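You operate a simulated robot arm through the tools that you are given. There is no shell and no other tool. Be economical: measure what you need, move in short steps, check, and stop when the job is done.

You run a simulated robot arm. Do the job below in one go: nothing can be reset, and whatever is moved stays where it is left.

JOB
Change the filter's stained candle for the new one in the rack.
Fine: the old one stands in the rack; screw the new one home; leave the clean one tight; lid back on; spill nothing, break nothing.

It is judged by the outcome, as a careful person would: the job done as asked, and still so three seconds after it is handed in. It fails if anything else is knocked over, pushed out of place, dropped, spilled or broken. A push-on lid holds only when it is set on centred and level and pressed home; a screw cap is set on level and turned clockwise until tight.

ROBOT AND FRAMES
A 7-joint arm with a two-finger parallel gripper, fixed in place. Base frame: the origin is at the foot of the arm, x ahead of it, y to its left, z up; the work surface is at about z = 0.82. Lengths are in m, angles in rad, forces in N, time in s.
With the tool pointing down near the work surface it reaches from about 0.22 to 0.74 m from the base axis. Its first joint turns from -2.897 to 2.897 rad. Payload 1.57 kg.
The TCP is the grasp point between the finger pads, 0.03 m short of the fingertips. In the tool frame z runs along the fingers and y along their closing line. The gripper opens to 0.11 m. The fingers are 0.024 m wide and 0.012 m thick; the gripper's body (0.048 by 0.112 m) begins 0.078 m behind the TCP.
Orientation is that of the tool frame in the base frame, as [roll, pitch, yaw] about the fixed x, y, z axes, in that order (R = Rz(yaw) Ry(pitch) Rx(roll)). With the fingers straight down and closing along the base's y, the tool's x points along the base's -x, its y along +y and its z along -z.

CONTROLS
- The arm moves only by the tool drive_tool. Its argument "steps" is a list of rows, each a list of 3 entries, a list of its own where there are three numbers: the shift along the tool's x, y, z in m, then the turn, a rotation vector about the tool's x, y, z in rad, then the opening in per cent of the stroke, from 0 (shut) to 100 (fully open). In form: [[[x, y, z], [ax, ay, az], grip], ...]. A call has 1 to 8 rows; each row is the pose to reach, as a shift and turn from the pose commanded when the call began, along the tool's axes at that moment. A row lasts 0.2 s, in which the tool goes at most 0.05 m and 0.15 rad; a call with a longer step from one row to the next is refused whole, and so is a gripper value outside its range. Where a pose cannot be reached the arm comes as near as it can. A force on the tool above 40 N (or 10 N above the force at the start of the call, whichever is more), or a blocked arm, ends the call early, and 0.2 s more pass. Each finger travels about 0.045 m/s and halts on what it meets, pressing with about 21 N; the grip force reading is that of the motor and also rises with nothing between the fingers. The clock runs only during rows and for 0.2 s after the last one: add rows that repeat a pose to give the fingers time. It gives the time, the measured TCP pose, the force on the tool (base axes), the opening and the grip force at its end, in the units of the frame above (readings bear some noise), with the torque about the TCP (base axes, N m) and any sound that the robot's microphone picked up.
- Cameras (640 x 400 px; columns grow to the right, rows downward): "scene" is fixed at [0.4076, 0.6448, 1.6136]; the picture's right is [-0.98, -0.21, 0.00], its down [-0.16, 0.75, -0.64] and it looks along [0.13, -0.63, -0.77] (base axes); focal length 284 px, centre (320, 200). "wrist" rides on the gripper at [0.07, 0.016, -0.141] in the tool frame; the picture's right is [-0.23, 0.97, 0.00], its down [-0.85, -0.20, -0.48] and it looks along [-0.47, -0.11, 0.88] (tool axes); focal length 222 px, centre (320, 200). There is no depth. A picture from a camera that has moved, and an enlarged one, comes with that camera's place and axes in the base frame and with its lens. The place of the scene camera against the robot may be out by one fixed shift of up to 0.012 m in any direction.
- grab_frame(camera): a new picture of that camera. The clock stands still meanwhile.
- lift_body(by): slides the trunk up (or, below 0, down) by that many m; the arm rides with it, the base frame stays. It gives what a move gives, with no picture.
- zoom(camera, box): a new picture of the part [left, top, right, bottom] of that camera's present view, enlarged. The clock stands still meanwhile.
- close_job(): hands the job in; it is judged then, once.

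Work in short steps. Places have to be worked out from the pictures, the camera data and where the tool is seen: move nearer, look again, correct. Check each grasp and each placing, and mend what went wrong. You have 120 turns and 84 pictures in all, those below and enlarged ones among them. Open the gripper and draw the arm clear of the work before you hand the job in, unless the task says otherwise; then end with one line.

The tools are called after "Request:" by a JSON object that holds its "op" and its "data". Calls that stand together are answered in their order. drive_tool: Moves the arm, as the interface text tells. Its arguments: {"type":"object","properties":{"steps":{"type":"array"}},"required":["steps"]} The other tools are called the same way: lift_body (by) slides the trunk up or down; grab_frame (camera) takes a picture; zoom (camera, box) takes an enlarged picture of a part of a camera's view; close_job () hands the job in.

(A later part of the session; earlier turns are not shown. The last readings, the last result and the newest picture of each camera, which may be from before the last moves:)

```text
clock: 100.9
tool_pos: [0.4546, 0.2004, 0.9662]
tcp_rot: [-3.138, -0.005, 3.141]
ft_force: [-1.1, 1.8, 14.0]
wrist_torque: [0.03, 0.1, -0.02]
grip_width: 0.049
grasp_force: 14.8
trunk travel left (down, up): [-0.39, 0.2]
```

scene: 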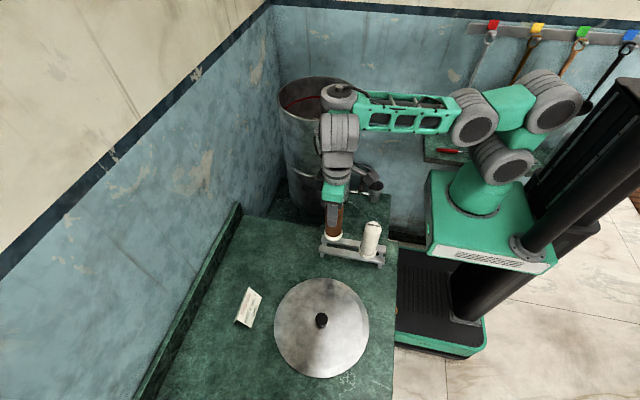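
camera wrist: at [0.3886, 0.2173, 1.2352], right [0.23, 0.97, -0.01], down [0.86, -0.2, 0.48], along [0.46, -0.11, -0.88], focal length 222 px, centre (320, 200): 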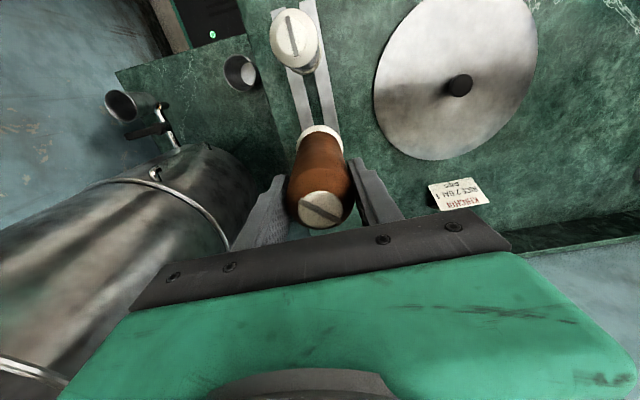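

Request:
{"op": "zoom", "data": {"camera": "scene", "box": [310, 205, 400, 275]}}

```text
5.71 times, centred on (355, 240) of scene
camera zoom: at [0.4076, 0.6448, 1.6136], right [-0.98, -0.21, 0.0], down [-0.16, 0.75, -0.64], along [0.13, -0.63, -0.77], focal length 1625 px, centre (120, -29)
```

zoom: 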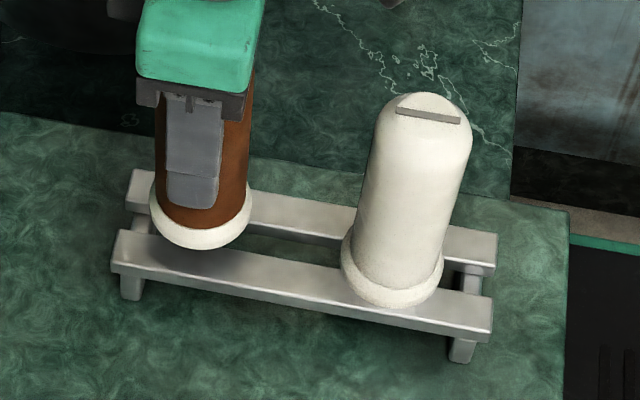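

The candle slid ~10 mm up in the grip and still stands on a rail; by comparing flange rows with the seated new candle I judge it is a few mm too far toward +y. I lift, shift −4 mm in y, and lower lightly.

Request:
{"op": "drive_tool", "data": {"steps": [[[0, 0, -0.008], [0, 0, 0], 15], [[0, -0.004, -0.008], [0, 0, 0], 15], [[0, -0.004, -0.004], [0, 0, 0], 15], [[0, -0.004, -0.001], [0, 0, 0], 15]]}}

Request:
{"op": "drive_tool", "data": {"steps": [[[0, 0, 0.002], [0, 0, 0], 15], [[0, 0, 0.002], [0, 0, 0], 15]]}}

```text
clock: 101.9
tool_pos: [0.4544, 0.1964, 0.9674]
tcp_rot: [-3.137, -0.002, 3.14]
ft_force: [0.1, -0.5, -2.6]
wrist_torque: [-0.03, 0.0, -0.02]
grip_width: 0.0483
grasp_force: 21.2
trunk travel left (down, up): [-0.39, 0.2]
```

```text
clock: 102.5
tool_pos: [0.4542, 0.1959, 0.9673]
tcp_rot: [-3.138, -0.001, 3.141]
ft_force: [-1.3, -1.3, 3.9]
wrist_torque: [-0.12, 0.02, -0.02]
grip_width: 0.0483
grasp_force: 21.1
trunk travel left (down, up): [-0.39, 0.2]
```

Still on top of the rail. I slide sideways under light contact, feeling for the gap.

Request:
{"op": "drive_tool", "data": {"steps": [[[0, 0.0007, 0.0005], [0, 0, 0], 15], [[0, 0.0014, 0.0005], [0, 0, 0], 15]]}}

Request:
{"op": "drive_tool", "data": {"steps": [[[0, 0.0007, 0], [0, 0, 0], 15], [[0, 0.0014, 0], [0, 0, 0], 15]]}}

Request:
{"op": "drive_tool", "data": {"steps": [[[0, 0.0007, 0], [0, 0, 0], 15], [[0, 0.0014, 0], [0, 0, 0], 15]]}}

Request:
{"op": "zoom", "data": {"camera": "wrist", "box": [230, 60, 410, 230]}}

```text
clock: 103.1
tool_pos: [0.4543, 0.197, 0.9663]
tcp_rot: [-3.138, -0.002, 3.139]
ft_force: [0.6, -2.9, 9.4]
wrist_torque: [-0.42, -0.06, 0.01]
grip_width: 0.0483
grasp_force: 20.9
trunk travel left (down, up): [-0.39, 0.2]
```

```text
clock: 103.7
tool_pos: [0.4545, 0.1985, 0.9659]
tcp_rot: [-3.139, -0.001, 3.14]
ft_force: [2.0, -4.4, 12.1]
wrist_torque: [-0.63, -0.2, -0.02]
grip_width: 0.0486
grasp_force: 20.4
trunk travel left (down, up): [-0.39, 0.2]
```

```text
clock: 104.3
tool_pos: [0.4539, 0.1998, 0.9672]
tcp_rot: [-3.137, 0.0, 3.14]
ft_force: [3.1, -6.1, 15.2]
wrist_torque: [-0.73, -0.23, 0.05]
grip_width: 0.0486
grasp_force: 20.2
trunk travel left (down, up): [-0.39, 0.2]
```

```text
2.35 times, centred on (320, 145) of wrist
camera zoom: at [0.3852, 0.2164, 1.107], right [0.23, 0.97, 0.0], down [0.86, -0.2, 0.48], along [0.46, -0.11, -0.88], focal length 523 px, centre (320, 329)
```

zoom: 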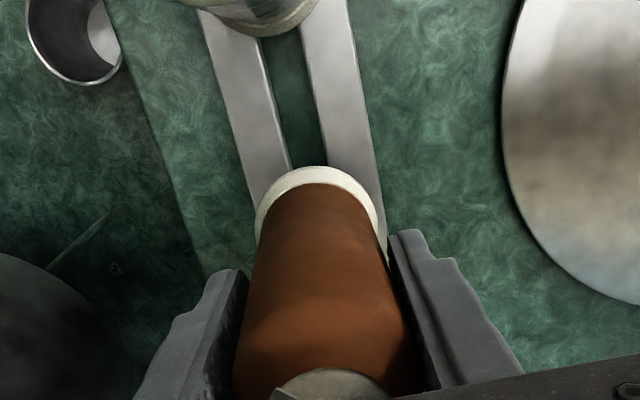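

The flange lies within ~1 mm of the gap's midline, so the stem is probably resting on the end cross-bar instead. I lift, move 13 mm toward the rack's middle (−x), and lower.

Request:
{"op": "drive_tool", "data": {"steps": [[[0, 0, -0.01], [0, 0, 0], 15], [[0.013, -0.001, -0.01], [0, 0, 0], 15], [[0.013, -0.001, -0.005], [0, 0, 0], 15], [[0.013, -0.001, 0], [0, 0, 0], 15], [[0.013, -0.001, 0.002], [0, 0, 0], 15]]}}

```text
clock: 105.5
tool_pos: [0.4407, 0.2001, 0.9667]
tcp_rot: [-3.141, 0.002, 3.14]
ft_force: [-1.9, -1.9, 16.9]
wrist_torque: [-0.39, 0.2, 0.0]
grip_width: 0.0484
grasp_force: 21.2
trunk travel left (down, up): [-0.39, 0.2]
```

Now I see it: the stem looks square, and the stained candle's slot is about 42° off the rails while the new one's slot is parallel to them — the stem lies diagonally across the gap. I lift, turn it 0.77 rad clockwise, and lower.

Request:
{"op": "drive_tool", "data": {"steps": [[[0, 0, -0.012], [0, 0, 0], 15], [[0, -0.001, -0.012], [0, 0, 0.15], 15], [[0, -0.001, -0.012], [0, 0, 0.3], 15], [[0, -0.001, -0.012], [0, 0, 0.45], 15], [[0, -0.001, -0.012], [0, 0, 0.6], 15], [[0, -0.001, -0.012], [0, 0, 0.7], 15], [[0, -0.001, -0.012], [0, 0, 0.77], 15]]}}

Request:
{"op": "zoom", "data": {"camera": "wrist", "box": [200, 20, 440, 240]}}

```text
clock: 107.1
tool_pos: [0.4404, 0.1993, 0.975]
tcp_rot: [-3.136, 0.001, 2.369]
ft_force: [0.0, 0.6, -2.4]
wrist_torque: [0.02, 0.0, 0.01]
grip_width: 0.0487
grasp_force: 21.0
trunk travel left (down, up): [-0.39, 0.2]
```

```text
1.82 times, centred on (320, 130) of wrist
camera zoom: at [0.4035, 0.2592, 1.116], right [0.84, 0.54, -0.01], down [0.47, -0.74, 0.48], along [0.25, -0.41, -0.88], focal length 404 px, centre (320, 327)
```

zoom: 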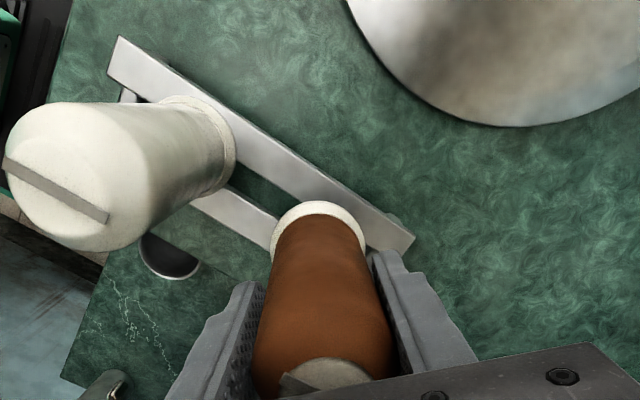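

The slots now look parallel. I lower again.

Request:
{"op": "drive_tool", "data": {"steps": [[[0, 0, 0.005], [0, 0, 0], 15], [[0, 0, 0.01], [0, 0, 0], 15], [[0, 0, 0.013], [0, 0, 0], 15]]}}

```text
clock: 107.9
tool_pos: [0.4418, 0.1983, 0.9637]
tcp_rot: [-3.135, 0.0, 2.371]
ft_force: [0.5, 1.7, -2.0]
wrist_torque: [0.04, 0.01, -0.01]
grip_width: 0.0488
grasp_force: 21.0
trunk travel left (down, up): [-0.39, 0.2]
```

It now passes below the earlier contact height with no load. I continue down.

Request:
{"op": "drive_tool", "data": {"steps": [[[0, 0, 0.004], [0, 0, 0], 15], [[0, 0, 0.008], [0, 0, 0], 15], [[0, 0, 0.012], [0, 0, 0], 15]]}}

Request:
{"op": "drive_tool", "data": {"steps": [[[0, 0, 0.003], [0, 0, 0], 15], [[0, 0, 0.006], [0, 0, 0], 15]]}}

Request:
{"op": "zoom", "data": {"camera": "scene", "box": [310, 205, 400, 275]}}

```text
clock: 108.7
tool_pos: [0.4414, 0.1994, 0.9497]
tcp_rot: [-3.135, -0.002, 2.369]
ft_force: [0.1, 0.3, -1.8]
wrist_torque: [0.0, -0.02, -0.01]
grip_width: 0.0484
grasp_force: 21.0
trunk travel left (down, up): [-0.39, 0.2]
```

```text
clock: 109.3
tool_pos: [0.4407, 0.1991, 0.9445]
tcp_rot: [-3.137, 0.0, 2.369]
ft_force: [-0.5, 1.5, 1.9]
wrist_torque: [0.16, -0.05, 0.07]
grip_width: 0.0483
grasp_force: 20.6
trunk travel left (down, up): [-0.39, 0.2]
```

```text
5.71 times, centred on (355, 240) of scene
camera zoom: at [0.4076, 0.6448, 1.6136], right [-0.98, -0.21, 0.0], down [-0.16, 0.75, -0.64], along [0.13, -0.63, -0.77], focal length 1625 px, centre (120, -29)
```

zoom: 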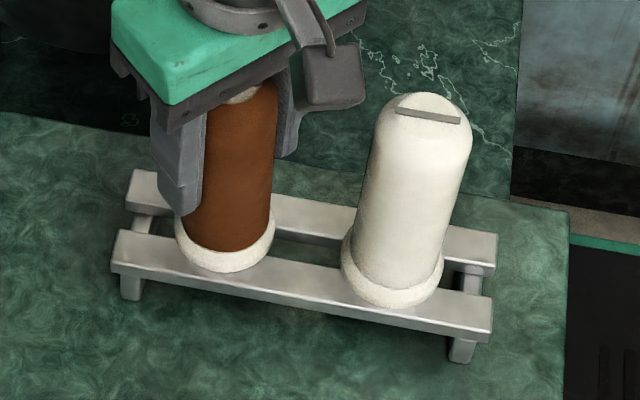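

Nearly seated and just touching. I press a few mm more to seat it flat.

Request:
{"op": "drive_tool", "data": {"steps": [[[0, 0, 0.003], [0, 0, 0], 15], [[0, 0, 0.005], [0, 0, 0], 15]]}}

Request:
{"op": "zoom", "data": {"camera": "scene", "box": [310, 205, 400, 275]}}

```text
clock: 109.9
tool_pos: [0.4392, 0.1982, 0.9416]
tcp_rot: [-3.141, 0.003, 2.37]
ft_force: [-4.6, -2.3, 19.6]
wrist_torque: [-0.09, 0.17, 0.0]
grip_width: 0.0489
grasp_force: 21.0
trunk travel left (down, up): [-0.39, 0.2]
```

```text
5.71 times, centred on (355, 240) of scene
camera zoom: at [0.4076, 0.6448, 1.6136], right [-0.98, -0.21, 0.0], down [-0.16, 0.75, -0.64], along [0.13, -0.63, -0.77], focal length 1625 px, centre (120, -29)
```

zoom: 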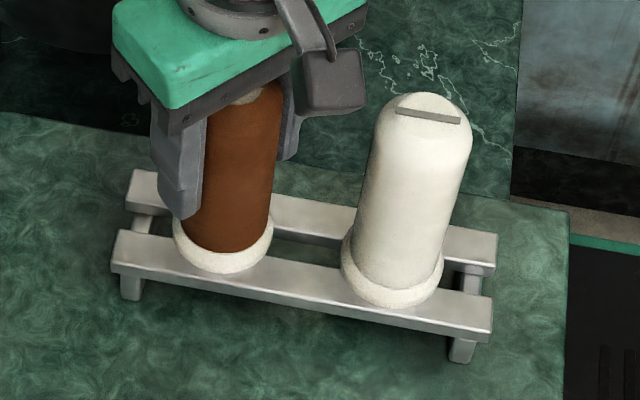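

Seated on the rails and upright. I ease off, open, and rise clear.

Request:
{"op": "drive_tool", "data": {"steps": [[[0, 0, -0.004], [0, 0, 0], 15], [[0, 0, -0.004], [0, 0, 0], 45], [[0, 0, -0.004], [0, 0, 0], 60], [[0, 0, -0.004], [0, 0, 0], 62], [[0, 0, -0.03], [0, 0, 0], 62], [[0, 0, -0.07], [0, 0, 0], 62], [[0, 0, -0.11], [0, 0, 0], 62], [[0, 0, -0.14], [0, 0, 0], 62]]}}

Request:
{"op": "grab_frame", "data": {"camera": "wrist"}}

```text
clock: 111.7
tool_pos: [0.4398, 0.1988, 1.0783]
tcp_rot: [-3.132, -0.001, 2.369]
ft_force: [-1.4, -0.2, -1.0]
wrist_torque: [0.09, -0.12, -0.01]
grip_width: 0.0681
grasp_force: 0.1
trunk travel left (down, up): [-0.39, 0.2]
```

```text
15 pictures are left
camera wrist: at [0.4028, 0.2594, 1.2189], right [0.84, 0.54, -0.01], down [0.48, -0.74, 0.48], along [0.25, -0.41, -0.88], focal length 222 px, centre (320, 200)
```

wrist: 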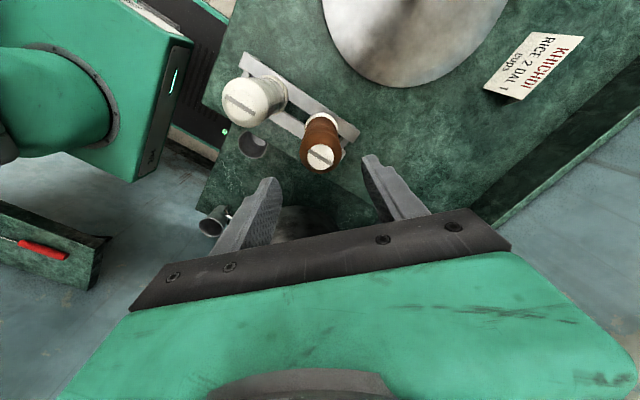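

The stained candle stands in the rack. The new one is at about (0.350, 0.2015), top ≈0.985. I move above it, turning the gripper to close across the rack.

Request:
{"op": "drive_tool", "data": {"steps": [[[0.02, -0.018, 0], [0, 0, -0.13], 62], [[0.045, -0.04, 0], [0, 0, -0.26], 62], [[0.0665, -0.0607, 0], [0, 0, -0.39], 62], [[0.0665, -0.0607, 0], [0, 0, -0.52], 62], [[0.0665, -0.0607, 0], [0, 0, -0.65], 62], [[0.0665, -0.0607, 0], [0, 0, -0.77], 62]]}}

Request:
{"op": "grab_frame", "data": {"camera": "wrist"}}

```text
clock: 113.1
tool_pos: [0.352, 0.2021, 1.0793]
tcp_rot: [-3.137, -0.003, -3.139]
ft_force: [0.5, -0.6, -0.1]
wrist_torque: [-0.01, -0.01, 0.0]
grip_width: 0.0682
grasp_force: 0.1
trunk travel left (down, up): [-0.39, 0.2]
```

```text
14 pictures are left
camera wrist: at [0.2829, 0.2185, 1.2203], right [0.23, 0.97, -0.01], down [0.86, -0.2, 0.48], along [0.46, -0.11, -0.88], focal length 222 px, centre (320, 200)
```

wrist: 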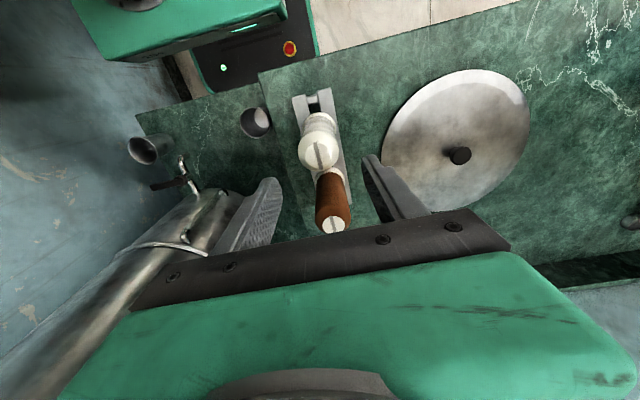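

The new candle is at (0.3485, 0.202). I centre and descend around it to TCP z≈0.957, then close.

Request:
{"op": "drive_tool", "data": {"steps": [[[0.003, 0, 0.03], [0, 0, 0], 60], [[0.003, 0, 0.06], [0, 0, 0], 60], [[0.003, 0, 0.09], [0, 0, 0], 60], [[0.003, 0, 0.11], [0, 0, 0], 60], [[0.003, 0, 0.122], [0, 0, 0], 60]]}}

Request:
{"op": "drive_tool", "data": {"steps": [[[0, 0, 0], [0, 0, 0], 45], [[0, 0, 0], [0, 0, 0], 30], [[0, 0, 0], [0, 0, 0], 20], [[0, 0, 0], [0, 0, 0], 20]]}}

```text
clock: 114.3
tool_pos: [0.3488, 0.2007, 0.9575]
tcp_rot: [-3.138, -0.004, 3.14]
ft_force: [0.2, -0.3, -0.2]
wrist_torque: [-0.01, -0.01, 0.03]
grip_width: 0.0659
grasp_force: 0.0
trunk travel left (down, up): [-0.39, 0.2]
```

```text
clock: 115.3
tool_pos: [0.3489, 0.2011, 0.9574]
tcp_rot: [-3.138, -0.004, 3.141]
ft_force: [0.4, -0.7, 0.1]
wrist_torque: [0.03, -0.01, 0.03]
grip_width: 0.0489
grasp_force: 21.4
trunk travel left (down, up): [-0.39, 0.2]
```

Gripped at 48.9 mm with no side force. I lift it straight out of the rack.

Request:
{"op": "drive_tool", "data": {"steps": [[[0, 0, -0.01], [0, 0, 0], 20], [[0, 0, -0.025], [0, 0, 0], 20], [[0, 0, -0.045], [0, 0, 0], 20], [[0, 0, -0.08], [0, 0, 0], 20], [[0, 0, -0.12], [0, 0, 0], 20], [[0, 0, -0.16], [0, 0, 0], 20]]}}

Request:
{"op": "grab_frame", "data": {"camera": "scene"}}

```text
clock: 116.7
tool_pos: [0.3477, 0.2043, 1.1185]
tcp_rot: [-3.138, -0.004, 3.14]
ft_force: [-0.3, 0.0, -2.2]
wrist_torque: [0.0, -0.02, 0.01]
grip_width: 0.0489
grasp_force: 20.7
trunk travel left (down, up): [-0.39, 0.2]
```

```text
13 pictures are left
```

scene: 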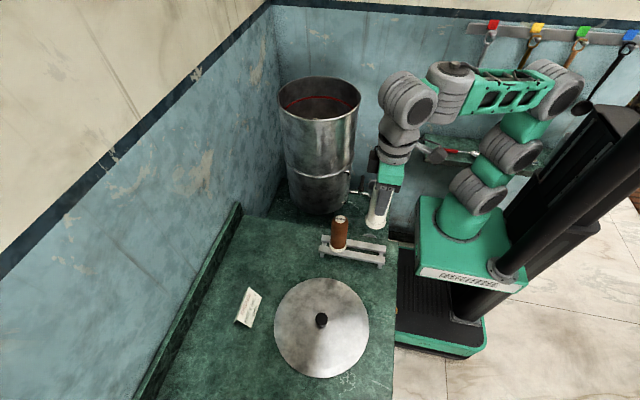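

The new candle hangs straight. I raise the trunk to get height over the filter, then the arm.

Request:
{"op": "lift_body", "data": {"by": 0.195}}

Request:
{"op": "drive_tool", "data": {"steps": [[[0, 0, -0.02], [0, 0, 0], 20], [[0, 0, -0.035], [0, 0, 0], 20], [[-0.02, -0.02, -0.035], [0, 0, 0], 20], [[-0.05, -0.05, -0.035], [0, 0, 0], 20], [[-0.08, -0.08, -0.035], [0, 0, 0], 20], [[-0.105, -0.115, -0.035], [0, 0, 0], 20], [[-0.13, -0.15, -0.035], [0, 0, 0], 20]]}}

```text
clock: 118.8
tool_pos: [0.3485, 0.2032, 1.3115]
tcp_rot: [-3.137, -0.004, 3.141]
ft_force: [-0.2, -0.3, -2.4]
wrist_torque: [0.0, -0.02, 0.04]
grip_width: 0.0491
grasp_force: 20.7
trunk travel left (down, up): [-0.585, 0.005]
```

```text
clock: 120.4
tool_pos: [0.4796, 0.0525, 1.3467]
tcp_rot: [-3.14, -0.005, 3.141]
ft_force: [-0.2, 0.4, -2.0]
wrist_torque: [0.03, 0.01, -0.01]
grip_width: 0.0489
grasp_force: 20.8
trunk travel left (down, up): [-0.585, 0.005]
```

I go the rest of the way to above the empty seat at (0.5655, -0.165), adding a bit of ccw wind.

Request:
{"op": "drive_tool", "data": {"steps": [[[-0.015, -0.04, 0.002], [0, 0, -0.05], 20], [[-0.03, -0.08, 0.004], [0, 0, -0.1], 20], [[-0.047, -0.12, 0.005], [0, 0, -0.15], 20], [[-0.065, -0.16, 0.005], [0, 0, -0.2], 20], [[-0.078, -0.195, 0.005], [0, 0, -0.2], 20], [[-0.086, -0.217, 0.005], [0, 0, -0.2], 20], [[-0.086, -0.217, 0.005], [0, 0, -0.2], 20]]}}

Request:
{"op": "grab_frame", "data": {"camera": "wrist"}}

Request:
{"op": "zoom", "data": {"camera": "scene", "box": [270, 20, 390, 120]}}

```text
clock: 122.0
tool_pos: [0.5639, -0.1644, 1.344]
tcp_rot: [-3.138, -0.003, -2.943]
ft_force: [0.4, -0.3, -2.3]
wrist_torque: [0.01, -0.01, 0.02]
grip_width: 0.0492
grasp_force: 20.4
trunk travel left (down, up): [-0.585, 0.005]
```

```text
12 pictures are left
camera wrist: at [0.4933, -0.1613, 1.4851], right [0.03, 1.0, 0.0], down [0.88, -0.02, 0.48], along [0.48, -0.02, -0.88], focal length 222 px, centre (320, 200)
```

wrist: 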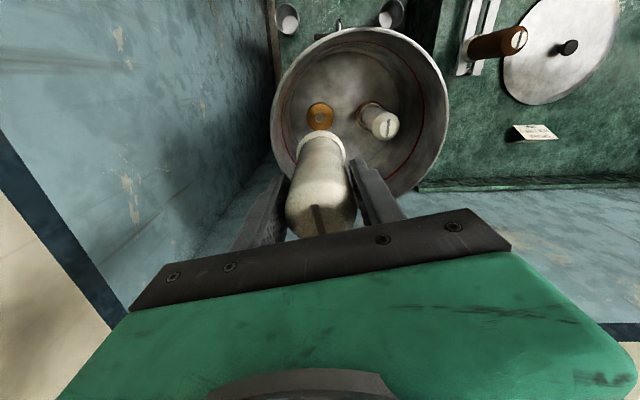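

```text
4.00 times, centred on (330, 70) of scene
camera zoom: at [0.4076, 0.6448, 1.6136], right [-0.98, -0.21, 0.0], down [-0.16, 0.75, -0.64], along [0.13, -0.63, -0.77], focal length 1137 px, centre (280, 720)
```

zoom: 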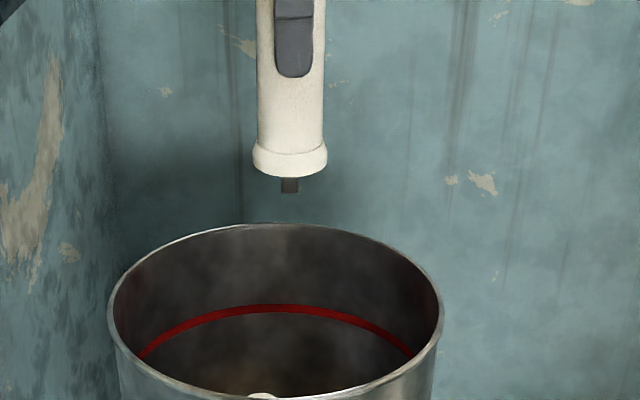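

The empty seat is right below at (0.566, -0.166). The new candle's flange is about 0.092 m below the TCP. I lower it into the chamber to just above the seat.

Request:
{"op": "drive_tool", "data": {"steps": [[[-0.001, -0.001, 0.035], [0, 0, 0], 20], [[-0.001, -0.001, 0.07], [0, 0, 0], 20], [[-0.001, -0.001, 0.105], [0, 0, 0], 20], [[-0.001, -0.001, 0.14], [0, 0, 0], 20], [[-0.001, -0.001, 0.175], [0, 0, 0], 20], [[-0.001, -0.001, 0.2], [0, 0, 0], 20], [[-0.001, -0.001, 0.22], [0, 0, 0], 20]]}}

Request:
{"op": "grab_frame", "data": {"camera": "wrist"}}

```text
clock: 123.6
tool_pos: [0.5655, -0.1669, 1.1235]
tcp_rot: [-3.138, -0.003, -2.944]
ft_force: [-0.3, 0.0, -2.5]
wrist_torque: [-0.01, -0.03, -0.02]
grip_width: 0.0491
grasp_force: 20.6
trunk travel left (down, up): [-0.585, 0.005]
```

```text
10 pictures are left
camera wrist: at [0.4942, -0.1633, 1.2641], right [0.03, 1.0, 0.0], down [0.88, -0.02, 0.48], along [0.48, -0.02, -0.88], focal length 222 px, centre (320, 200)
```

wrist: 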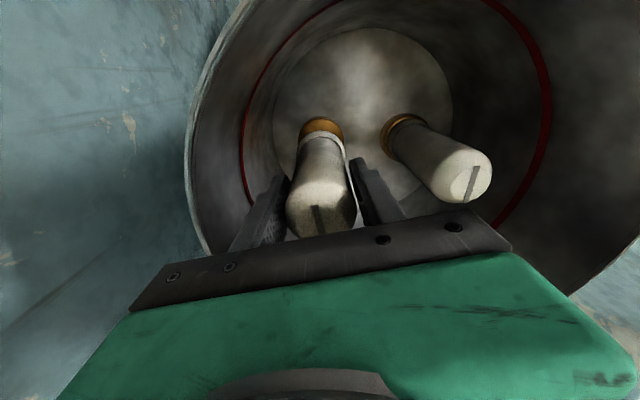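

Aligned over the seat. I lower gently, feeling for the stem entering the hole.

Request:
{"op": "drive_tool", "data": {"steps": [[[0, 0.0012, 0.008], [0, 0, 0], 20], [[0, 0.0012, 0.016], [0, 0, 0], 20], [[0, 0.0012, 0.022], [0, 0, 0], 20], [[0, 0.0012, 0.028], [0, 0, 0], 20]]}}

Request:
{"op": "drive_tool", "data": {"steps": [[[0, 0, 0.004], [0, 0, 0], 20], [[0, 0, 0.008], [0, 0, 0], 20]]}}

```text
clock: 124.6
tool_pos: [0.5654, -0.1641, 1.1007]
tcp_rot: [-3.135, 0.003, -2.941]
ft_force: [0.1, 0.6, 17.4]
wrist_torque: [0.05, -0.26, -0.02]
grip_width: 0.0494
grasp_force: 20.9
trunk travel left (down, up): [-0.585, 0.005]
```

```text
clock: 125.2
tool_pos: [0.5631, -0.1644, 1.0889]
tcp_rot: [-3.138, -0.002, -2.942]
ft_force: [0.6, -0.6, 17.9]
wrist_torque: [-0.04, -0.22, -0.01]
grip_width: 0.05
grasp_force: 20.9
trunk travel left (down, up): [-0.585, 0.005]
```

Contact came early; I check how the base sits.

Request:
{"op": "zoom", "data": {"camera": "wrist", "box": [240, 70, 460, 240]}}

```text
2.35 times, centred on (350, 155) of wrist
camera zoom: at [0.4927, -0.1619, 1.2294], right [0.03, 1.0, 0.0], down [0.88, -0.03, 0.48], along [0.48, -0.02, -0.88], focal length 523 px, centre (249, 306)
```

zoom: 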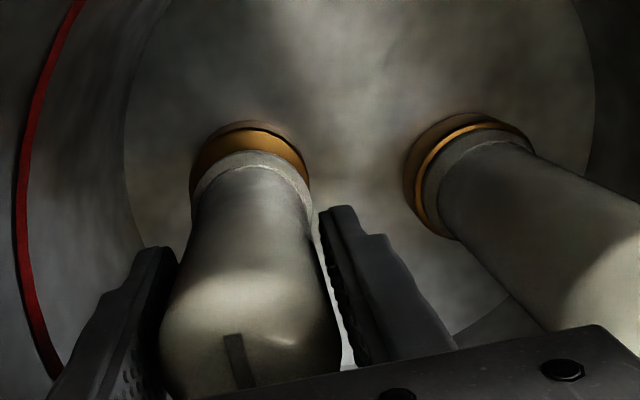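

The flange is still ~11 mm above its seat: the stem is at the thread/hole entry. With light pressure I turn clockwise and watch whether it engages.

Request:
{"op": "drive_tool", "data": {"steps": [[[0, 0, -0.001], [0, 0, 0.12], 20], [[0, 0, -0.001], [0, 0, 0.24], 20], [[0, 0, -0.001], [0, 0, 0.36], 20], [[0, 0, -0.001], [0, 0, 0.48], 20], [[0, 0, -0.001], [0, 0, 0.6], 20]]}}

Request:
{"op": "drive_tool", "data": {"steps": [[[0, 0, 0], [0, 0, 0.12], 20], [[0, 0, 0], [0, 0, 0.24], 20], [[0, 0, 0], [0, 0, 0.36], 20], [[0, 0, 0], [0, 0, 0.48], 20], [[0, 0, 0], [0, 0, 0.6], 20]]}}

```text
clock: 126.4
tool_pos: [0.564, -0.1623, 1.0879]
tcp_rot: [-3.136, -0.002, 2.736]
ft_force: [0.6, 2.7, 10.4]
wrist_torque: [0.25, -0.14, 0.04]
grip_width: 0.0497
grasp_force: 21.1
trunk travel left (down, up): [-0.585, 0.005]
```

```text
clock: 127.6
tool_pos: [0.5638, -0.1643, 1.0874]
tcp_rot: [-3.137, 0.002, 2.138]
ft_force: [1.8, 1.4, 5.5]
wrist_torque: [0.06, -0.22, 0.02]
grip_width: 0.0499
grasp_force: 21.0
trunk travel left (down, up): [-0.585, 0.005]
```

Force falls as I turn—it seems to be drawing down. I continue clockwise, following down gently.

Request:
{"op": "drive_tool", "data": {"steps": [[[0, 0, 0.0003], [0, 0, 0.15], 20], [[0, 0, 0.0006], [0, 0, 0.3], 20], [[0, 0, 0.0009], [0, 0, 0.45], 20], [[0, 0, 0.0012], [0, 0, 0.6], 20]]}}

Request:
{"op": "drive_tool", "data": {"steps": [[[0, 0, 0.0003], [0, 0, 0.15], 20], [[0, 0, 0.0006], [0, 0, 0.3], 20], [[0, 0, 0.0009], [0, 0, 0.45], 20], [[0, 0, 0.0012], [0, 0, 0.6], 20]]}}

Request:
{"op": "zoom", "data": {"camera": "wrist", "box": [240, 70, 460, 240]}}

```text
clock: 128.6
tool_pos: [0.5634, -0.1648, 1.0882]
tcp_rot: [-3.141, 0.006, 1.537]
ft_force: [1.9, -2.1, 12.6]
wrist_torque: [-0.28, -0.2, 0.0]
grip_width: 0.0498
grasp_force: 21.2
trunk travel left (down, up): [-0.585, 0.005]
```

```text
clock: 129.6
tool_pos: [0.5631, -0.1642, 1.0864]
tcp_rot: [-3.138, 0.005, 0.938]
ft_force: [2.7, -0.9, 16.2]
wrist_torque: [-0.05, -0.13, 0.04]
grip_width: 0.0499
grasp_force: 20.5
trunk travel left (down, up): [-0.585, 0.005]
```

```text
2.35 times, centred on (350, 155) of wrist
camera zoom: at [0.6194, -0.1177, 1.2272], right [0.65, -0.76, 0.0], down [-0.66, -0.57, 0.48], along [-0.37, -0.31, -0.88], focal length 523 px, centre (249, 306)
```

zoom: 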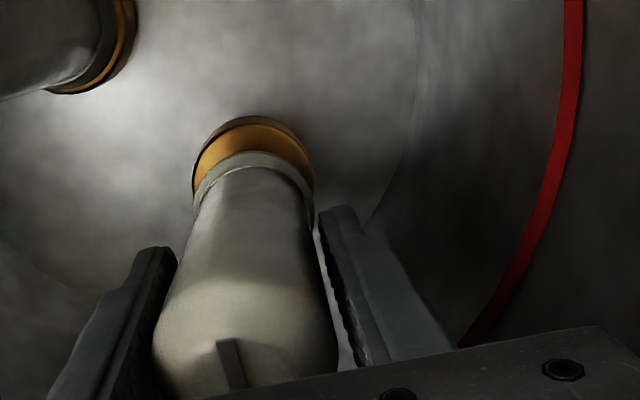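

Not engaged: the flange is still about a stem's length high, and the TCP reads 2–3 mm short in x of the axis found earlier (0.566, −0.165). I lift slightly, shift +2.3 mm in x, and lower lightly again.

Request:
{"op": "drive_tool", "data": {"steps": [[[0, 0, -0.008], [0, 0, 0], 20], [[0.0008, 0.0021, -0.008], [0, 0, 0], 20], [[0.0008, 0.0021, -0.004], [0, 0, 0], 20], [[0.0008, 0.0021, 0], [0, 0, 0], 20]]}}

Request:
{"op": "drive_tool", "data": {"steps": [[[0, 0, -0.001], [0, 0, 0], 20], [[0, 0, -0.001], [0, 0, 0], 20]]}}

```text
clock: 130.6
tool_pos: [0.567, -0.1656, 1.0859]
tcp_rot: [-3.141, 0.004, 0.941]
ft_force: [0.6, 0.5, -0.1]
wrist_torque: [-0.03, 0.01, -0.01]
grip_width: 0.0498
grasp_force: 21.2
trunk travel left (down, up): [-0.585, 0.005]
```

```text
clock: 131.2
tool_pos: [0.567, -0.166, 1.0869]
tcp_rot: [-3.138, 0.005, 0.94]
ft_force: [-0.4, -0.3, -2.4]
wrist_torque: [-0.05, 0.03, 0.03]
grip_width: 0.0498
grasp_force: 21.2
trunk travel left (down, up): [-0.585, 0.005]
```

At the same depth there is no contact now — the stem may be over the hole. I lower on.

Request:
{"op": "drive_tool", "data": {"steps": [[[0, 0, 0.004], [0, 0, 0], 20], [[0, 0, 0.007], [0, 0, 0], 20], [[0, 0, 0.01], [0, 0, 0], 20]]}}

```text
clock: 132.0
tool_pos: [0.5674, -0.1642, 1.0853]
tcp_rot: [-3.138, 0.002, 0.941]
ft_force: [-2.1, 1.0, 19.2]
wrist_torque: [-0.03, 0.11, 0.01]
grip_width: 0.0504
grasp_force: 21.2
out of reach, approached as far as the arm can: row 2, 3
trunk travel left (down, up): [-0.585, 0.005]
```

The arm is at its lower reach limit here and still on the surface. I raise the tool 0.08 m and lower the trunk the same to regain travel.

Request:
{"op": "drive_tool", "data": {"steps": [[[0, 0, -0.03], [0, 0, 0], 20], [[0, 0, -0.06], [0, 0, 0], 20], [[0, 0, -0.09], [0, 0, 0], 20], [[0, 0, -0.1], [0, 0, 0], 20]]}}

Request:
{"op": "lift_body", "data": {"by": -0.08}}

Request:
{"op": "zoom", "data": {"camera": "wrist", "box": [240, 70, 460, 240]}}

```text
clock: 133.0
tool_pos: [0.5688, -0.1656, 1.1813]
tcp_rot: [-3.14, 0.006, 0.943]
ft_force: [0.3, 1.1, -1.4]
wrist_torque: [0.0, 0.03, -0.01]
grip_width: 0.0498
grasp_force: 21.1
trunk travel left (down, up): [-0.585, 0.005]
```

```text
clock: 134.2
tool_pos: [0.5693, -0.1663, 1.1027]
tcp_rot: [3.14, 0.007, 0.941]
ft_force: [0.8, -0.2, -2.6]
wrist_torque: [-0.02, -0.01, 0.01]
grip_width: 0.0498
grasp_force: 20.8
trunk travel left (down, up): [-0.505, 0.085]
```

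```text
2.35 times, centred on (350, 155) of wrist
camera zoom: at [0.6244, -0.1191, 1.2427], right [0.65, -0.76, 0.0], down [-0.66, -0.57, 0.48], along [-0.37, -0.32, -0.88], focal length 523 px, centre (249, 306)
```

zoom: 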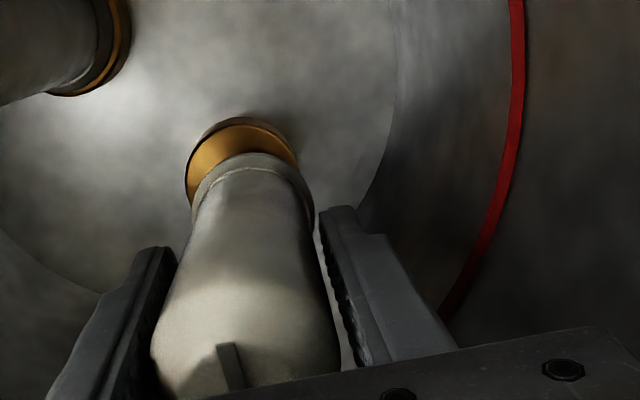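

From this view the flange is ~4 mm off toward tool +y and perhaps off along tool x (its offset in the grip). I move back over the axis and lower to light contact, then search along tool −x.

Request:
{"op": "drive_tool", "data": {"steps": [[[-0.0009, -0.0033, 0.006], [0, 0, 0], 20], [[-0.0009, -0.0033, 0.012], [0, 0, 0], 20], [[-0.0009, -0.0033, 0.0175], [0, 0, 0], 20]]}}

Request:
{"op": "drive_tool", "data": {"steps": [[[-0.001, 0, 0], [0, 0, 0], 20], [[-0.002, 0, 0], [0, 0, 0], 20]]}}

Request:
{"op": "drive_tool", "data": {"steps": [[[-0.001, 0, 0.0], [0, 0, 0], 20], [[-0.002, 0, 0.0], [0, 0, 0], 20]]}}

```text
clock: 135.0
tool_pos: [0.566, -0.1646, 1.0841]
tcp_rot: [-3.141, 0.006, 0.941]
ft_force: [0.0, 0.1, -3.1]
wrist_torque: [0.01, 0.03, -0.01]
grip_width: 0.0502
grasp_force: 21.0
trunk travel left (down, up): [-0.505, 0.085]
```

```text
clock: 135.6
tool_pos: [0.5661, -0.1661, 1.0848]
tcp_rot: [3.141, 0.005, 0.942]
ft_force: [-0.8, -0.9, -2.5]
wrist_torque: [-0.01, 0.01, 0.02]
grip_width: 0.0502
grasp_force: 21.1
trunk travel left (down, up): [-0.505, 0.085]
```

```text
clock: 136.2
tool_pos: [0.5644, -0.1684, 1.0856]
tcp_rot: [3.141, 0.006, 0.941]
ft_force: [-0.2, -0.4, -2.1]
wrist_torque: [0.0, -0.02, -0.01]
grip_width: 0.0499
grasp_force: 21.0
trunk travel left (down, up): [-0.505, 0.085]
```

No contact yet at this height; I lower a little more here.

Request:
{"op": "drive_tool", "data": {"steps": [[[0, 0, 0.002], [0, 0, 0], 20], [[0, 0, 0.004], [0, 0, 0], 20]]}}

Request:
{"op": "drive_tool", "data": {"steps": [[[0, 0, 0.002], [0, 0, 0], 20], [[0, 0, 0.004], [0, 0, 0], 20]]}}

```text
clock: 136.8
tool_pos: [0.5631, -0.1671, 1.0842]
tcp_rot: [3.135, 0.004, 0.941]
ft_force: [0.3, -0.5, 19.4]
wrist_torque: [-0.06, 0.01, -0.01]
grip_width: 0.05
grasp_force: 20.8
trunk travel left (down, up): [-0.505, 0.085]
```

```text
clock: 137.4
tool_pos: [0.5623, -0.1676, 1.0769]
tcp_rot: [3.14, 0.004, 0.94]
ft_force: [2.0, -1.7, 18.7]
wrist_torque: [-0.13, -0.08, -0.01]
grip_width: 0.0507
grasp_force: 21.5
trunk travel left (down, up): [-0.505, 0.085]
```

I pressed too far and it slipped a little. I back off to light contact and slide along tool +x, feeling for a drop.

Request:
{"op": "drive_tool", "data": {"steps": [[[0, 0, -0.003], [0, 0, 0], 20], [[0.001, 0, -0.003], [0, 0, 0], 20]]}}

Request:
{"op": "drive_tool", "data": {"steps": [[[0.0007, 0, 0], [0, 0, 0], 20], [[0.0014, 0, 0], [0, 0, 0], 20]]}}

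Request:
{"op": "drive_tool", "data": {"steps": [[[0.0007, 0, 0], [0, 0, 0], 20], [[0.0014, 0, 0], [0, 0, 0], 20]]}}

Request:
{"op": "drive_tool", "data": {"steps": [[[0.0007, 0, 0], [0, 0, 0], 20], [[0.0014, 0, 0], [0, 0, 0], 20]]}}

```text
clock: 138.0
tool_pos: [0.5636, -0.1671, 1.0773]
tcp_rot: [-3.135, 0.008, 0.94]
ft_force: [-0.5, -0.7, 2.1]
wrist_torque: [-0.12, 0.13, 0.01]
grip_width: 0.0507
grasp_force: 20.9
trunk travel left (down, up): [-0.505, 0.085]
```

```text
clock: 138.6
tool_pos: [0.5657, -0.1654, 1.08]
tcp_rot: [-3.14, 0.004, 0.94]
ft_force: [-0.2, 0.4, -2.4]
wrist_torque: [0.02, 0.01, 0.0]
grip_width: 0.0505
grasp_force: 20.6
trunk travel left (down, up): [-0.505, 0.085]
```

```text
clock: 139.2
tool_pos: [0.5667, -0.1646, 1.0794]
tcp_rot: [-3.14, 0.006, 0.94]
ft_force: [0.1, -0.2, -1.5]
wrist_torque: [0.01, 0.0, -0.04]
grip_width: 0.0507
grasp_force: 20.5
trunk travel left (down, up): [-0.505, 0.085]
```

```text
clock: 139.8
tool_pos: [0.5673, -0.1639, 1.0791]
tcp_rot: [-3.14, 0.007, 0.939]
ft_force: [-0.1, -0.6, -3.2]
wrist_torque: [0.05, -0.01, 0.0]
grip_width: 0.0505
grasp_force: 21.1
trunk travel left (down, up): [-0.505, 0.085]
```

Contact vanished around (0.566, −0.165). I go back there and lower.

Request:
{"op": "drive_tool", "data": {"steps": [[[-0.0012, 0, 0], [0, 0, 0], 20], [[-0.0012, 0, 0.002], [0, 0, 0], 20], [[-0.0012, 0, 0.004], [0, 0, 0], 20]]}}

```text
clock: 140.6
tool_pos: [0.5666, -0.1648, 1.0781]
tcp_rot: [3.14, 0.006, 0.94]
ft_force: [-0.4, 1.5, 6.1]
wrist_torque: [0.1, 0.14, -0.01]
grip_width: 0.0503
grasp_force: 21.1
trunk travel left (down, up): [-0.505, 0.085]
```

On the surface again with 6 N, now on-axis. I turn clockwise gently here to find the thread/keyed entry.

Request:
{"op": "drive_tool", "data": {"steps": [[[0, 0, 0], [0, 0, 0.1], 20], [[0, 0, 0], [0, 0, 0.2], 20], [[0, 0, 0], [0, 0, 0.3], 20]]}}

Request:
{"op": "drive_tool", "data": {"steps": [[[0, 0, 0.0005], [0, 0, 0.1], 20], [[0, 0, 0.0005], [0, 0, 0.2], 20], [[0, 0, 0.0005], [0, 0, 0.3], 20]]}}

```text
clock: 141.4
tool_pos: [0.5655, -0.1656, 1.0772]
tcp_rot: [3.138, 0.002, 0.639]
ft_force: [2.9, -2.9, 14.8]
wrist_torque: [-0.32, -0.21, 0.01]
grip_width: 0.0501
grasp_force: 21.0
trunk travel left (down, up): [-0.505, 0.085]
```

```text
clock: 142.2
tool_pos: [0.565, -0.1648, 1.0754]
tcp_rot: [3.138, 0.003, 0.338]
ft_force: [3.4, -3.7, 19.6]
wrist_torque: [-0.4, -0.19, 0.05]
grip_width: 0.0506
grasp_force: 20.4
trunk travel left (down, up): [-0.505, 0.085]
```

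I need to see the seat itself. I lift the candle out, unwinding the wrist, and zoom on the empty seat.

Request:
{"op": "drive_tool", "data": {"steps": [[[0, 0, -0.01], [0, 0, 0], 20], [[0, 0, -0.04], [0, 0, 0], 20], [[0, 0, -0.075], [0, 0, -0.1], 20], [[0, 0, -0.11], [0, 0, -0.25], 20], [[0, 0, -0.145], [0, 0, -0.4], 20], [[0, 0, -0.18], [0, 0, -0.55], 20], [[0, 0, -0.215], [0, 0, -0.7], 20], [[0, 0, -0.24], [0, 0, -0.85], 20]]}}

Request:
{"op": "drive_tool", "data": {"steps": [[[0, 0, 0], [0, 0, -0.15], 20], [[0, 0, 0], [0, 0, -0.3], 20], [[0, 0, 0], [0, 0, -0.45], 20], [[0, 0, 0], [0, 0, -0.6], 20], [[0, 0, 0], [0, 0, -0.75], 20], [[0, 0, 0], [0, 0, -0.9], 20], [[0, 0, 0], [0, 0, -1.05], 20], [[0, 0, 0], [0, 0, -1.2], 20]]}}

Request:
{"op": "drive_tool", "data": {"steps": [[[0, 0, 0], [0, 0, -0.15], 20], [[0, 0, 0], [0, 0, -0.3], 20], [[0, 0, 0], [0, 0, -0.45], 20], [[0, 0, 0], [0, 0, -0.6], 20], [[0, 0, 0], [0, 0, -0.75], 20]]}}

Request:
{"op": "zoom", "data": {"camera": "wrist", "box": [285, 85, 375, 155]}}

```text
clock: 144.0
tool_pos: [0.5384, -0.1543, 1.2766]
tcp_rot: [-3.142, 0.004, 1.161]
ft_force: [-0.5, -0.4, -2.4]
wrist_torque: [-0.02, -0.01, -0.01]
grip_width: 0.0507
grasp_force: 21.1
out of reach, approached as far as the arm can: row 7, 8
trunk travel left (down, up): [-0.505, 0.085]
```

```text
clock: 145.8
tool_pos: [0.5401, -0.1554, 1.2738]
tcp_rot: [-3.138, 0.0, 2.392]
ft_force: [-0.1, 0.6, -2.2]
wrist_torque: [-0.02, 0.03, 0.02]
grip_width: 0.0506
grasp_force: 21.1
trunk travel left (down, up): [-0.505, 0.085]
```

```text
clock: 147.0
tool_pos: [0.5395, -0.1562, 1.2752]
tcp_rot: [-3.139, -0.002, -3.14]
ft_force: [-0.5, 0.4, -2.2]
wrist_torque: [-0.04, 0.03, 0.02]
grip_width: 0.0508
grasp_force: 20.6
trunk travel left (down, up): [-0.505, 0.085]
```

```text
5.71 times, centred on (330, 120) of wrist
camera zoom: at [0.4717, -0.1392, 1.4152], right [0.23, 0.97, 0.0], down [0.86, -0.2, 0.48], along [0.46, -0.11, -0.88], focal length 1269 px, centre (263, 657)
```

zoom: 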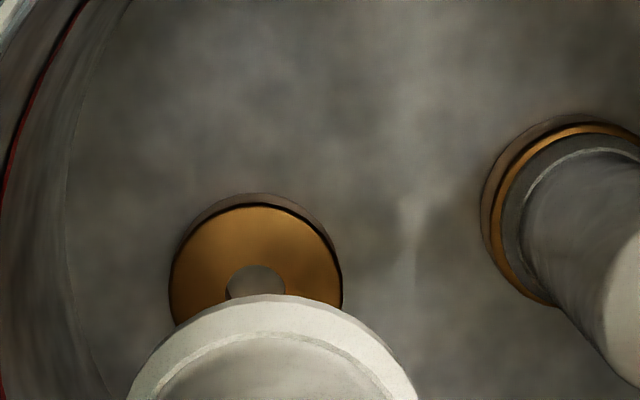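

The seat is a raised boss with a round ~20 mm hole; the axis works out at (0.565, −0.1655). The candle is centred in the grip along y but maybe not along x, so I'll do a one-dimensional search in x under light contact.

Request:
{"op": "drive_tool", "data": {"steps": [[[-0.01, -0.005, 0.03], [0, 0, 0], 20], [[-0.0195, -0.0093, 0.06], [0, 0, 0], 20], [[-0.0195, -0.0093, 0.1], [0, 0, 0], 20], [[-0.0195, -0.0093, 0.135], [0, 0, 0], 20], [[-0.0195, -0.0093, 0.165], [0, 0, 0], 20], [[-0.0195, -0.0093, 0.185], [0, 0, 0], 20], [[-0.0195, -0.0093, 0.192], [0, 0, 0], 20]]}}

Request:
{"op": "drive_tool", "data": {"steps": [[[0, 0, 0.002], [0, 0, 0], 20], [[0, 0, 0.003], [0, 0, 0], 20]]}}

```text
clock: 148.6
tool_pos: [0.56, -0.1648, 1.0826]
tcp_rot: [-3.139, -0.003, 3.141]
ft_force: [0.5, 0.4, -2.9]
wrist_torque: [-0.02, 0.05, -0.02]
grip_width: 0.0506
grasp_force: 20.7
trunk travel left (down, up): [-0.505, 0.085]
```

```text
clock: 149.2
tool_pos: [0.5603, -0.1667, 1.0788]
tcp_rot: [-3.14, -0.003, -3.142]
ft_force: [-0.3, -0.5, -2.2]
wrist_torque: [0.0, 0.01, 0.01]
grip_width: 0.0505
grasp_force: 21.2
trunk travel left (down, up): [-0.505, 0.085]
```

Request:
{"op": "drive_tool", "data": {"steps": [[[0, 0, 0.0015], [0, 0, 0], 20], [[0, 0, 0.003], [0, 0, 0], 20]]}}

Request:
{"op": "drive_tool", "data": {"steps": [[[0, 0, 0.001], [0, 0, 0], 20], [[0, 0, 0.001], [0, 0, 0], 20]]}}

```text
clock: 149.8
tool_pos: [0.5593, -0.1655, 1.0758]
tcp_rot: [-3.138, -0.001, -3.141]
ft_force: [0.1, -0.1, -2.3]
wrist_torque: [-0.03, 0.05, -0.02]
grip_width: 0.0503
grasp_force: 20.8
trunk travel left (down, up): [-0.505, 0.085]
```

```text
clock: 150.4
tool_pos: [0.5586, -0.1662, 1.0742]
tcp_rot: [-3.138, -0.003, 3.14]
ft_force: [-0.1, 0.4, -2.3]
wrist_torque: [-0.08, -0.03, -0.01]
grip_width: 0.0506
grasp_force: 21.3
trunk travel left (down, up): [-0.505, 0.085]
```

Request:
{"op": "drive_tool", "data": {"steps": [[[0, 0, 0.001], [0, 0, 0], 20], [[0, 0, 0.002], [0, 0, 0], 20]]}}

Request:
{"op": "drive_tool", "data": {"steps": [[[0, 0, 0.001], [0, 0, 0], 20], [[0, 0, 0.002], [0, 0, 0], 20]]}}

```text
clock: 151.0
tool_pos: [0.5599, -0.1656, 1.0725]
tcp_rot: [-3.139, -0.003, 3.139]
ft_force: [0.2, 0.7, -2.5]
wrist_torque: [-0.05, 0.04, 0.04]
grip_width: 0.0505
grasp_force: 21.1
trunk travel left (down, up): [-0.505, 0.085]
```

```text
clock: 151.6
tool_pos: [0.5597, -0.1667, 1.0711]
tcp_rot: [-3.138, -0.004, 3.14]
ft_force: [0.8, 1.0, -3.5]
wrist_torque: [-0.07, 0.03, -0.03]
grip_width: 0.0503
grasp_force: 21.0
trunk travel left (down, up): [-0.505, 0.085]
```

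Already several mm below the former contact height with no load — likely in the hole. I continue down.

Request:
{"op": "drive_tool", "data": {"steps": [[[0, 0, 0.002], [0, 0, 0], 20], [[0, 0, 0.004], [0, 0, 0], 20]]}}

Request:
{"op": "drive_tool", "data": {"steps": [[[0, 0, 0.002], [0, 0, 0], 20], [[0, 0, 0.004], [0, 0, 0], 20]]}}

Request:
{"op": "zoom", "data": {"camera": "wrist", "box": [240, 70, 460, 240]}}

```text
clock: 152.2
tool_pos: [0.5606, -0.1657, 1.0679]
tcp_rot: [-3.137, -0.004, 3.139]
ft_force: [0.2, 0.3, -2.4]
wrist_torque: [0.02, -0.01, 0.04]
grip_width: 0.0505
grasp_force: 20.9
trunk travel left (down, up): [-0.505, 0.085]
```

```text
clock: 152.8
tool_pos: [0.559, -0.1645, 1.0626]
tcp_rot: [-3.138, -0.003, 3.139]
ft_force: [0.6, 0.7, -1.6]
wrist_torque: [0.0, 0.01, 0.02]
grip_width: 0.0507
grasp_force: 20.7
trunk travel left (down, up): [-0.505, 0.085]
```

```text
2.35 times, centred on (350, 155) of wrist
camera zoom: at [0.4904, -0.1493, 1.2041], right [0.23, 0.97, 0.0], down [0.86, -0.2, 0.48], along [0.46, -0.11, -0.88], focal length 523 px, centre (249, 306)
```

zoom: 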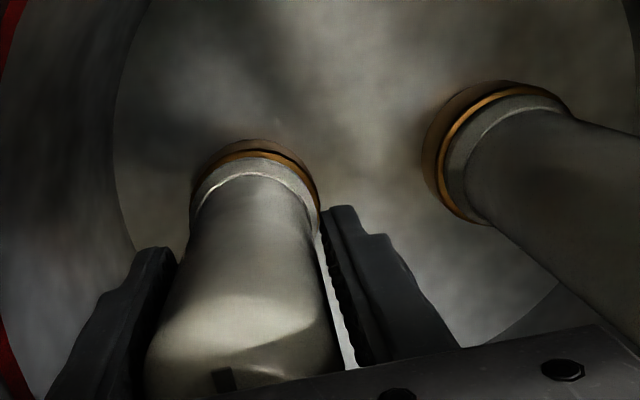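

It's in: only a thin gold rim shows. I lower the last few mm to seat the flange.

Request:
{"op": "drive_tool", "data": {"steps": [[[0, 0, 0.002], [0, 0, 0], 20], [[0, 0, 0.003], [0, 0, 0], 20]]}}

Request:
{"op": "drive_tool", "data": {"steps": [[[0, 0, 0.001], [0, 0, 0], 20], [[0, 0, 0.002], [0, 0, 0], 20]]}}

```text
clock: 153.4
tool_pos: [0.5586, -0.1658, 1.0598]
tcp_rot: [-3.138, -0.006, 3.139]
ft_force: [-0.5, 0.4, -1.7]
wrist_torque: [-0.05, -0.01, 0.0]
grip_width: 0.0505
grasp_force: 20.8
trunk travel left (down, up): [-0.505, 0.085]
```

```text
clock: 154.0
tool_pos: [0.5596, -0.1665, 1.0579]
tcp_rot: [-3.138, -0.004, 3.14]
ft_force: [-0.4, -0.9, -2.7]
wrist_torque: [0.0, -0.05, 0.02]
grip_width: 0.0503
grasp_force: 20.7
trunk travel left (down, up): [-0.505, 0.085]
```

Request:
{"op": "drive_tool", "data": {"steps": [[[0, 0, 0.001], [0, 0, 0], 20], [[0, 0, 0.002], [0, 0, 0], 20]]}}

Request:
{"op": "drive_tool", "data": {"steps": [[[0, 0, 0.001], [0, 0, 0], 20], [[0, 0, 0.002], [0, 0, 0], 20]]}}

```text
clock: 154.6
tool_pos: [0.559, -0.1658, 1.0558]
tcp_rot: [-3.136, -0.001, 3.14]
ft_force: [0.8, 1.3, 1.3]
wrist_torque: [0.15, 0.18, 0.0]
grip_width: 0.0507
grasp_force: 21.0
trunk travel left (down, up): [-0.505, 0.085]
```

```text
clock: 155.2
tool_pos: [0.5596, -0.1662, 1.0564]
tcp_rot: [-3.137, 0.002, 3.141]
ft_force: [2.6, 1.4, 15.8]
wrist_torque: [-0.03, 0.43, 0.02]
grip_width: 0.0505
grasp_force: 20.6
trunk travel left (down, up): [-0.505, 0.085]
```

Seated with contact at TCP 1.056. I ease off, release, rise to the higher grip height, recentre on the axis and regrip.

Request:
{"op": "drive_tool", "data": {"steps": [[[0, 0, -0.003], [0, 0, 0], 20], [[0, 0, -0.003], [0, 0, 0], 45], [[0, 0, -0.003], [0, 0, 0], 60], [[0, 0, -0.003], [0, 0, 0], 60], [[-0.003, 0, -0.02], [0, 0, -0.1], 60], [[-0.0055, 0.0005, -0.04], [0, 0, -0.2], 60], [[-0.0055, 0.0005, -0.04], [0, 0, -0.25], 60]]}}

Request:
{"op": "drive_tool", "data": {"steps": [[[0, 0, 0], [0, 0, 0], 45], [[0, 0, 0], [0, 0, 0], 30], [[0, 0, 0], [0, 0, 0], 20], [[0, 0, 0], [0, 0, 0], 20]]}}

```text
clock: 156.8
tool_pos: [0.5651, -0.1651, 1.095]
tcp_rot: [-3.138, -0.007, -2.892]
ft_force: [0.0, -0.5, 0.0]
wrist_torque: [0.01, -0.03, 0.03]
grip_width: 0.066
grasp_force: 0.1
trunk travel left (down, up): [-0.505, 0.085]
```

```text
clock: 157.8
tool_pos: [0.5653, -0.165, 1.095]
tcp_rot: [-3.136, -0.006, -2.894]
ft_force: [0.7, -1.8, 0.2]
wrist_torque: [-0.05, -0.04, 0.04]
grip_width: 0.0471
grasp_force: 21.4
trunk travel left (down, up): [-0.505, 0.085]
```

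Gripped at 47.1 mm, centred. I screw clockwise with a slight downward press.

Request:
{"op": "drive_tool", "data": {"steps": [[[0, 0, 0.001], [0, 0, 0.15], 20], [[0, 0, 0.001], [0, 0, 0.3], 20], [[0, 0, 0.001], [0, 0, 0.45], 20], [[0, 0, 0.001], [0, 0, 0.6], 20], [[0, 0, 0.001], [0, 0, 0.75], 20], [[0, 0, 0.001], [0, 0, 0.9], 20], [[0, 0, 0.001], [0, 0, 1.05], 20], [[0, 0, 0.001], [0, 0, 1.2], 20]]}}

Request:
{"op": "drive_tool", "data": {"steps": [[[0, 0, 0], [0, 0, 0.15], 20], [[0, 0, 0], [0, 0, 0.3], 20], [[0, 0, 0], [0, 0, 0.45], 20], [[0, 0, 0], [0, 0, 0.6], 20], [[0, 0, 0], [0, 0, 0.75], 20], [[0, 0, 0], [0, 0, 0.9], 20]]}}

Request:
{"op": "drive_tool", "data": {"steps": [[[0, 0, 0], [0, 0, 0.15], 20], [[0, 0, 0], [0, 0, 0.3], 20], [[0, 0, 0], [0, 0, 0.45], 20], [[0, 0, 0], [0, 0, 0.6], 20], [[0, 0, 0], [0, 0, 0.75], 20], [[0, 0, 0], [0, 0, 0.9], 20]]}}

```text
clock: 159.6
tool_pos: [0.5648, -0.1651, 1.0942]
tcp_rot: [-3.139, 0.003, 2.187]
ft_force: [2.3, -1.3, 12.1]
wrist_torque: [0.21, 0.16, 0.02]
grip_width: 0.047
grasp_force: 20.9
trunk travel left (down, up): [-0.505, 0.085]
```

```text
clock: 161.0
tool_pos: [0.5623, -0.1655, 1.0922]
tcp_rot: [-3.137, 0.004, 1.288]
ft_force: [-16.2, -3.7, -3.5]
wrist_torque: [-0.03, -0.04, 0.79]
grip_width: 0.0479
grasp_force: 20.9
trunk travel left (down, up): [-0.505, 0.085]
```

```text
clock: 162.4
tool_pos: [0.5626, -0.1618, 1.0944]
tcp_rot: [3.136, 0.006, 0.389]
ft_force: [-19.0, 23.8, 0.3]
wrist_torque: [0.23, 0.35, 0.12]
grip_width: 0.0487
grasp_force: 15.4
trunk travel left (down, up): [-0.505, 0.085]
```

Torque rose to 0.79 N m with side forces: it seems to have gone tight and the fingers began slipping. I release and check.

Request:
{"op": "drive_tool", "data": {"steps": [[[0, 0, 0], [0, 0, 0], 45], [[0, 0, 0], [0, 0, 0], 60], [[0, 0, 0], [0, 0, 0], 60]]}}

Request:
{"op": "grab_frame", "data": {"camera": "wrist"}}

```text
clock: 163.2
tool_pos: [0.5664, -0.1644, 1.0926]
tcp_rot: [3.138, 0.005, 0.391]
ft_force: [0.7, -0.1, -0.2]
wrist_torque: [0.02, 0.01, 0.02]
grip_width: 0.0659
grasp_force: 0.0
trunk travel left (down, up): [-0.505, 0.085]
```

```text
4 pictures are left
camera wrist: at [0.6367, -0.1529, 1.2336], right [0.16, -0.99, 0.0], down [-0.87, -0.14, 0.48], along [-0.47, -0.08, -0.88], focal length 222 px, centre (320, 200)
```

wrist: 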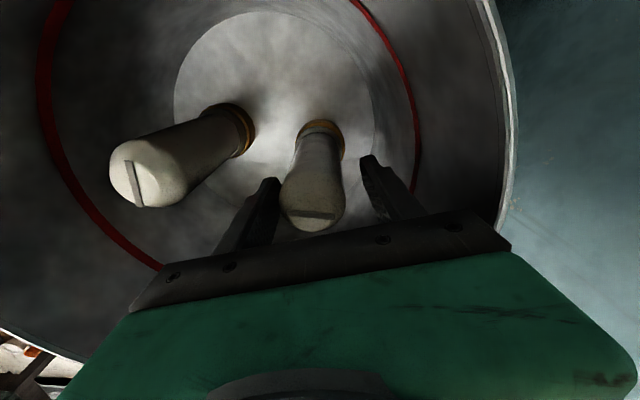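

The candle is standing slightly tilted (top leaning toward +y), so it jammed rather than threaded. I rewind, then grip across y, which squares it up.

Request:
{"op": "drive_tool", "data": {"steps": [[[0, 0, -0.004], [0, 0, -0.15], 64], [[0, 0, -0.004], [0, 0, -0.3], 64], [[0, 0, -0.004], [0, 0, -0.45], 64], [[0, 0, -0.004], [0, 0, -0.6], 64], [[0, 0, -0.004], [0, 0, -0.75], 64], [[0, 0, -0.004], [0, 0, -0.9], 64], [[0, 0, -0.004], [0, 0, -1.05], 64], [[0, 0, -0.004], [0, 0, -1.2], 64]]}}

Request:
{"op": "drive_tool", "data": {"steps": [[[0, 0, 0], [0, 0, -0.15], 64], [[0, 0, 0], [0, 0, -0.3], 64], [[0, 0, 0], [0, 0, -0.45], 64], [[0, 0, 0], [0, 0, -0.6], 64], [[0, 0, 0], [0, 0, -0.75], 64], [[0, 0, 0], [0, 0, -0.9], 64], [[0, 0, 0], [0, 0, -1.05], 64], [[0, 0, 0], [0, 0, -1.2], 64]]}}

Request:
{"op": "drive_tool", "data": {"steps": [[[0, 0, 0], [0, 0, -0.15], 64], [[0, 0, 0], [0, 0, -0.3], 64], [[0, 0, 0], [0, 0, -0.45], 64]]}}

```text
clock: 165.0
tool_pos: [0.5646, -0.1649, 1.0966]
tcp_rot: [-3.138, 0.005, 1.591]
ft_force: [0.0, 0.1, -0.1]
wrist_torque: [0.0, -0.01, 0.0]
grip_width: 0.0705
grasp_force: 0.1
trunk travel left (down, up): [-0.505, 0.085]
```

```text
clock: 166.8
tool_pos: [0.5635, -0.1646, 1.097]
tcp_rot: [-3.136, 0.0, 2.793]
ft_force: [-0.3, 0.3, -0.1]
wrist_torque: [-0.01, 0.02, -0.01]
grip_width: 0.0703
grasp_force: 0.0
trunk travel left (down, up): [-0.505, 0.085]
```

```text
clock: 167.6
tool_pos: [0.5653, -0.1657, 1.0974]
tcp_rot: [-3.138, -0.003, -3.04]
ft_force: [0.6, 0.0, 0.3]
wrist_torque: [0.02, -0.02, 0.02]
grip_width: 0.0704
grasp_force: 0.1
trunk travel left (down, up): [-0.505, 0.085]
```

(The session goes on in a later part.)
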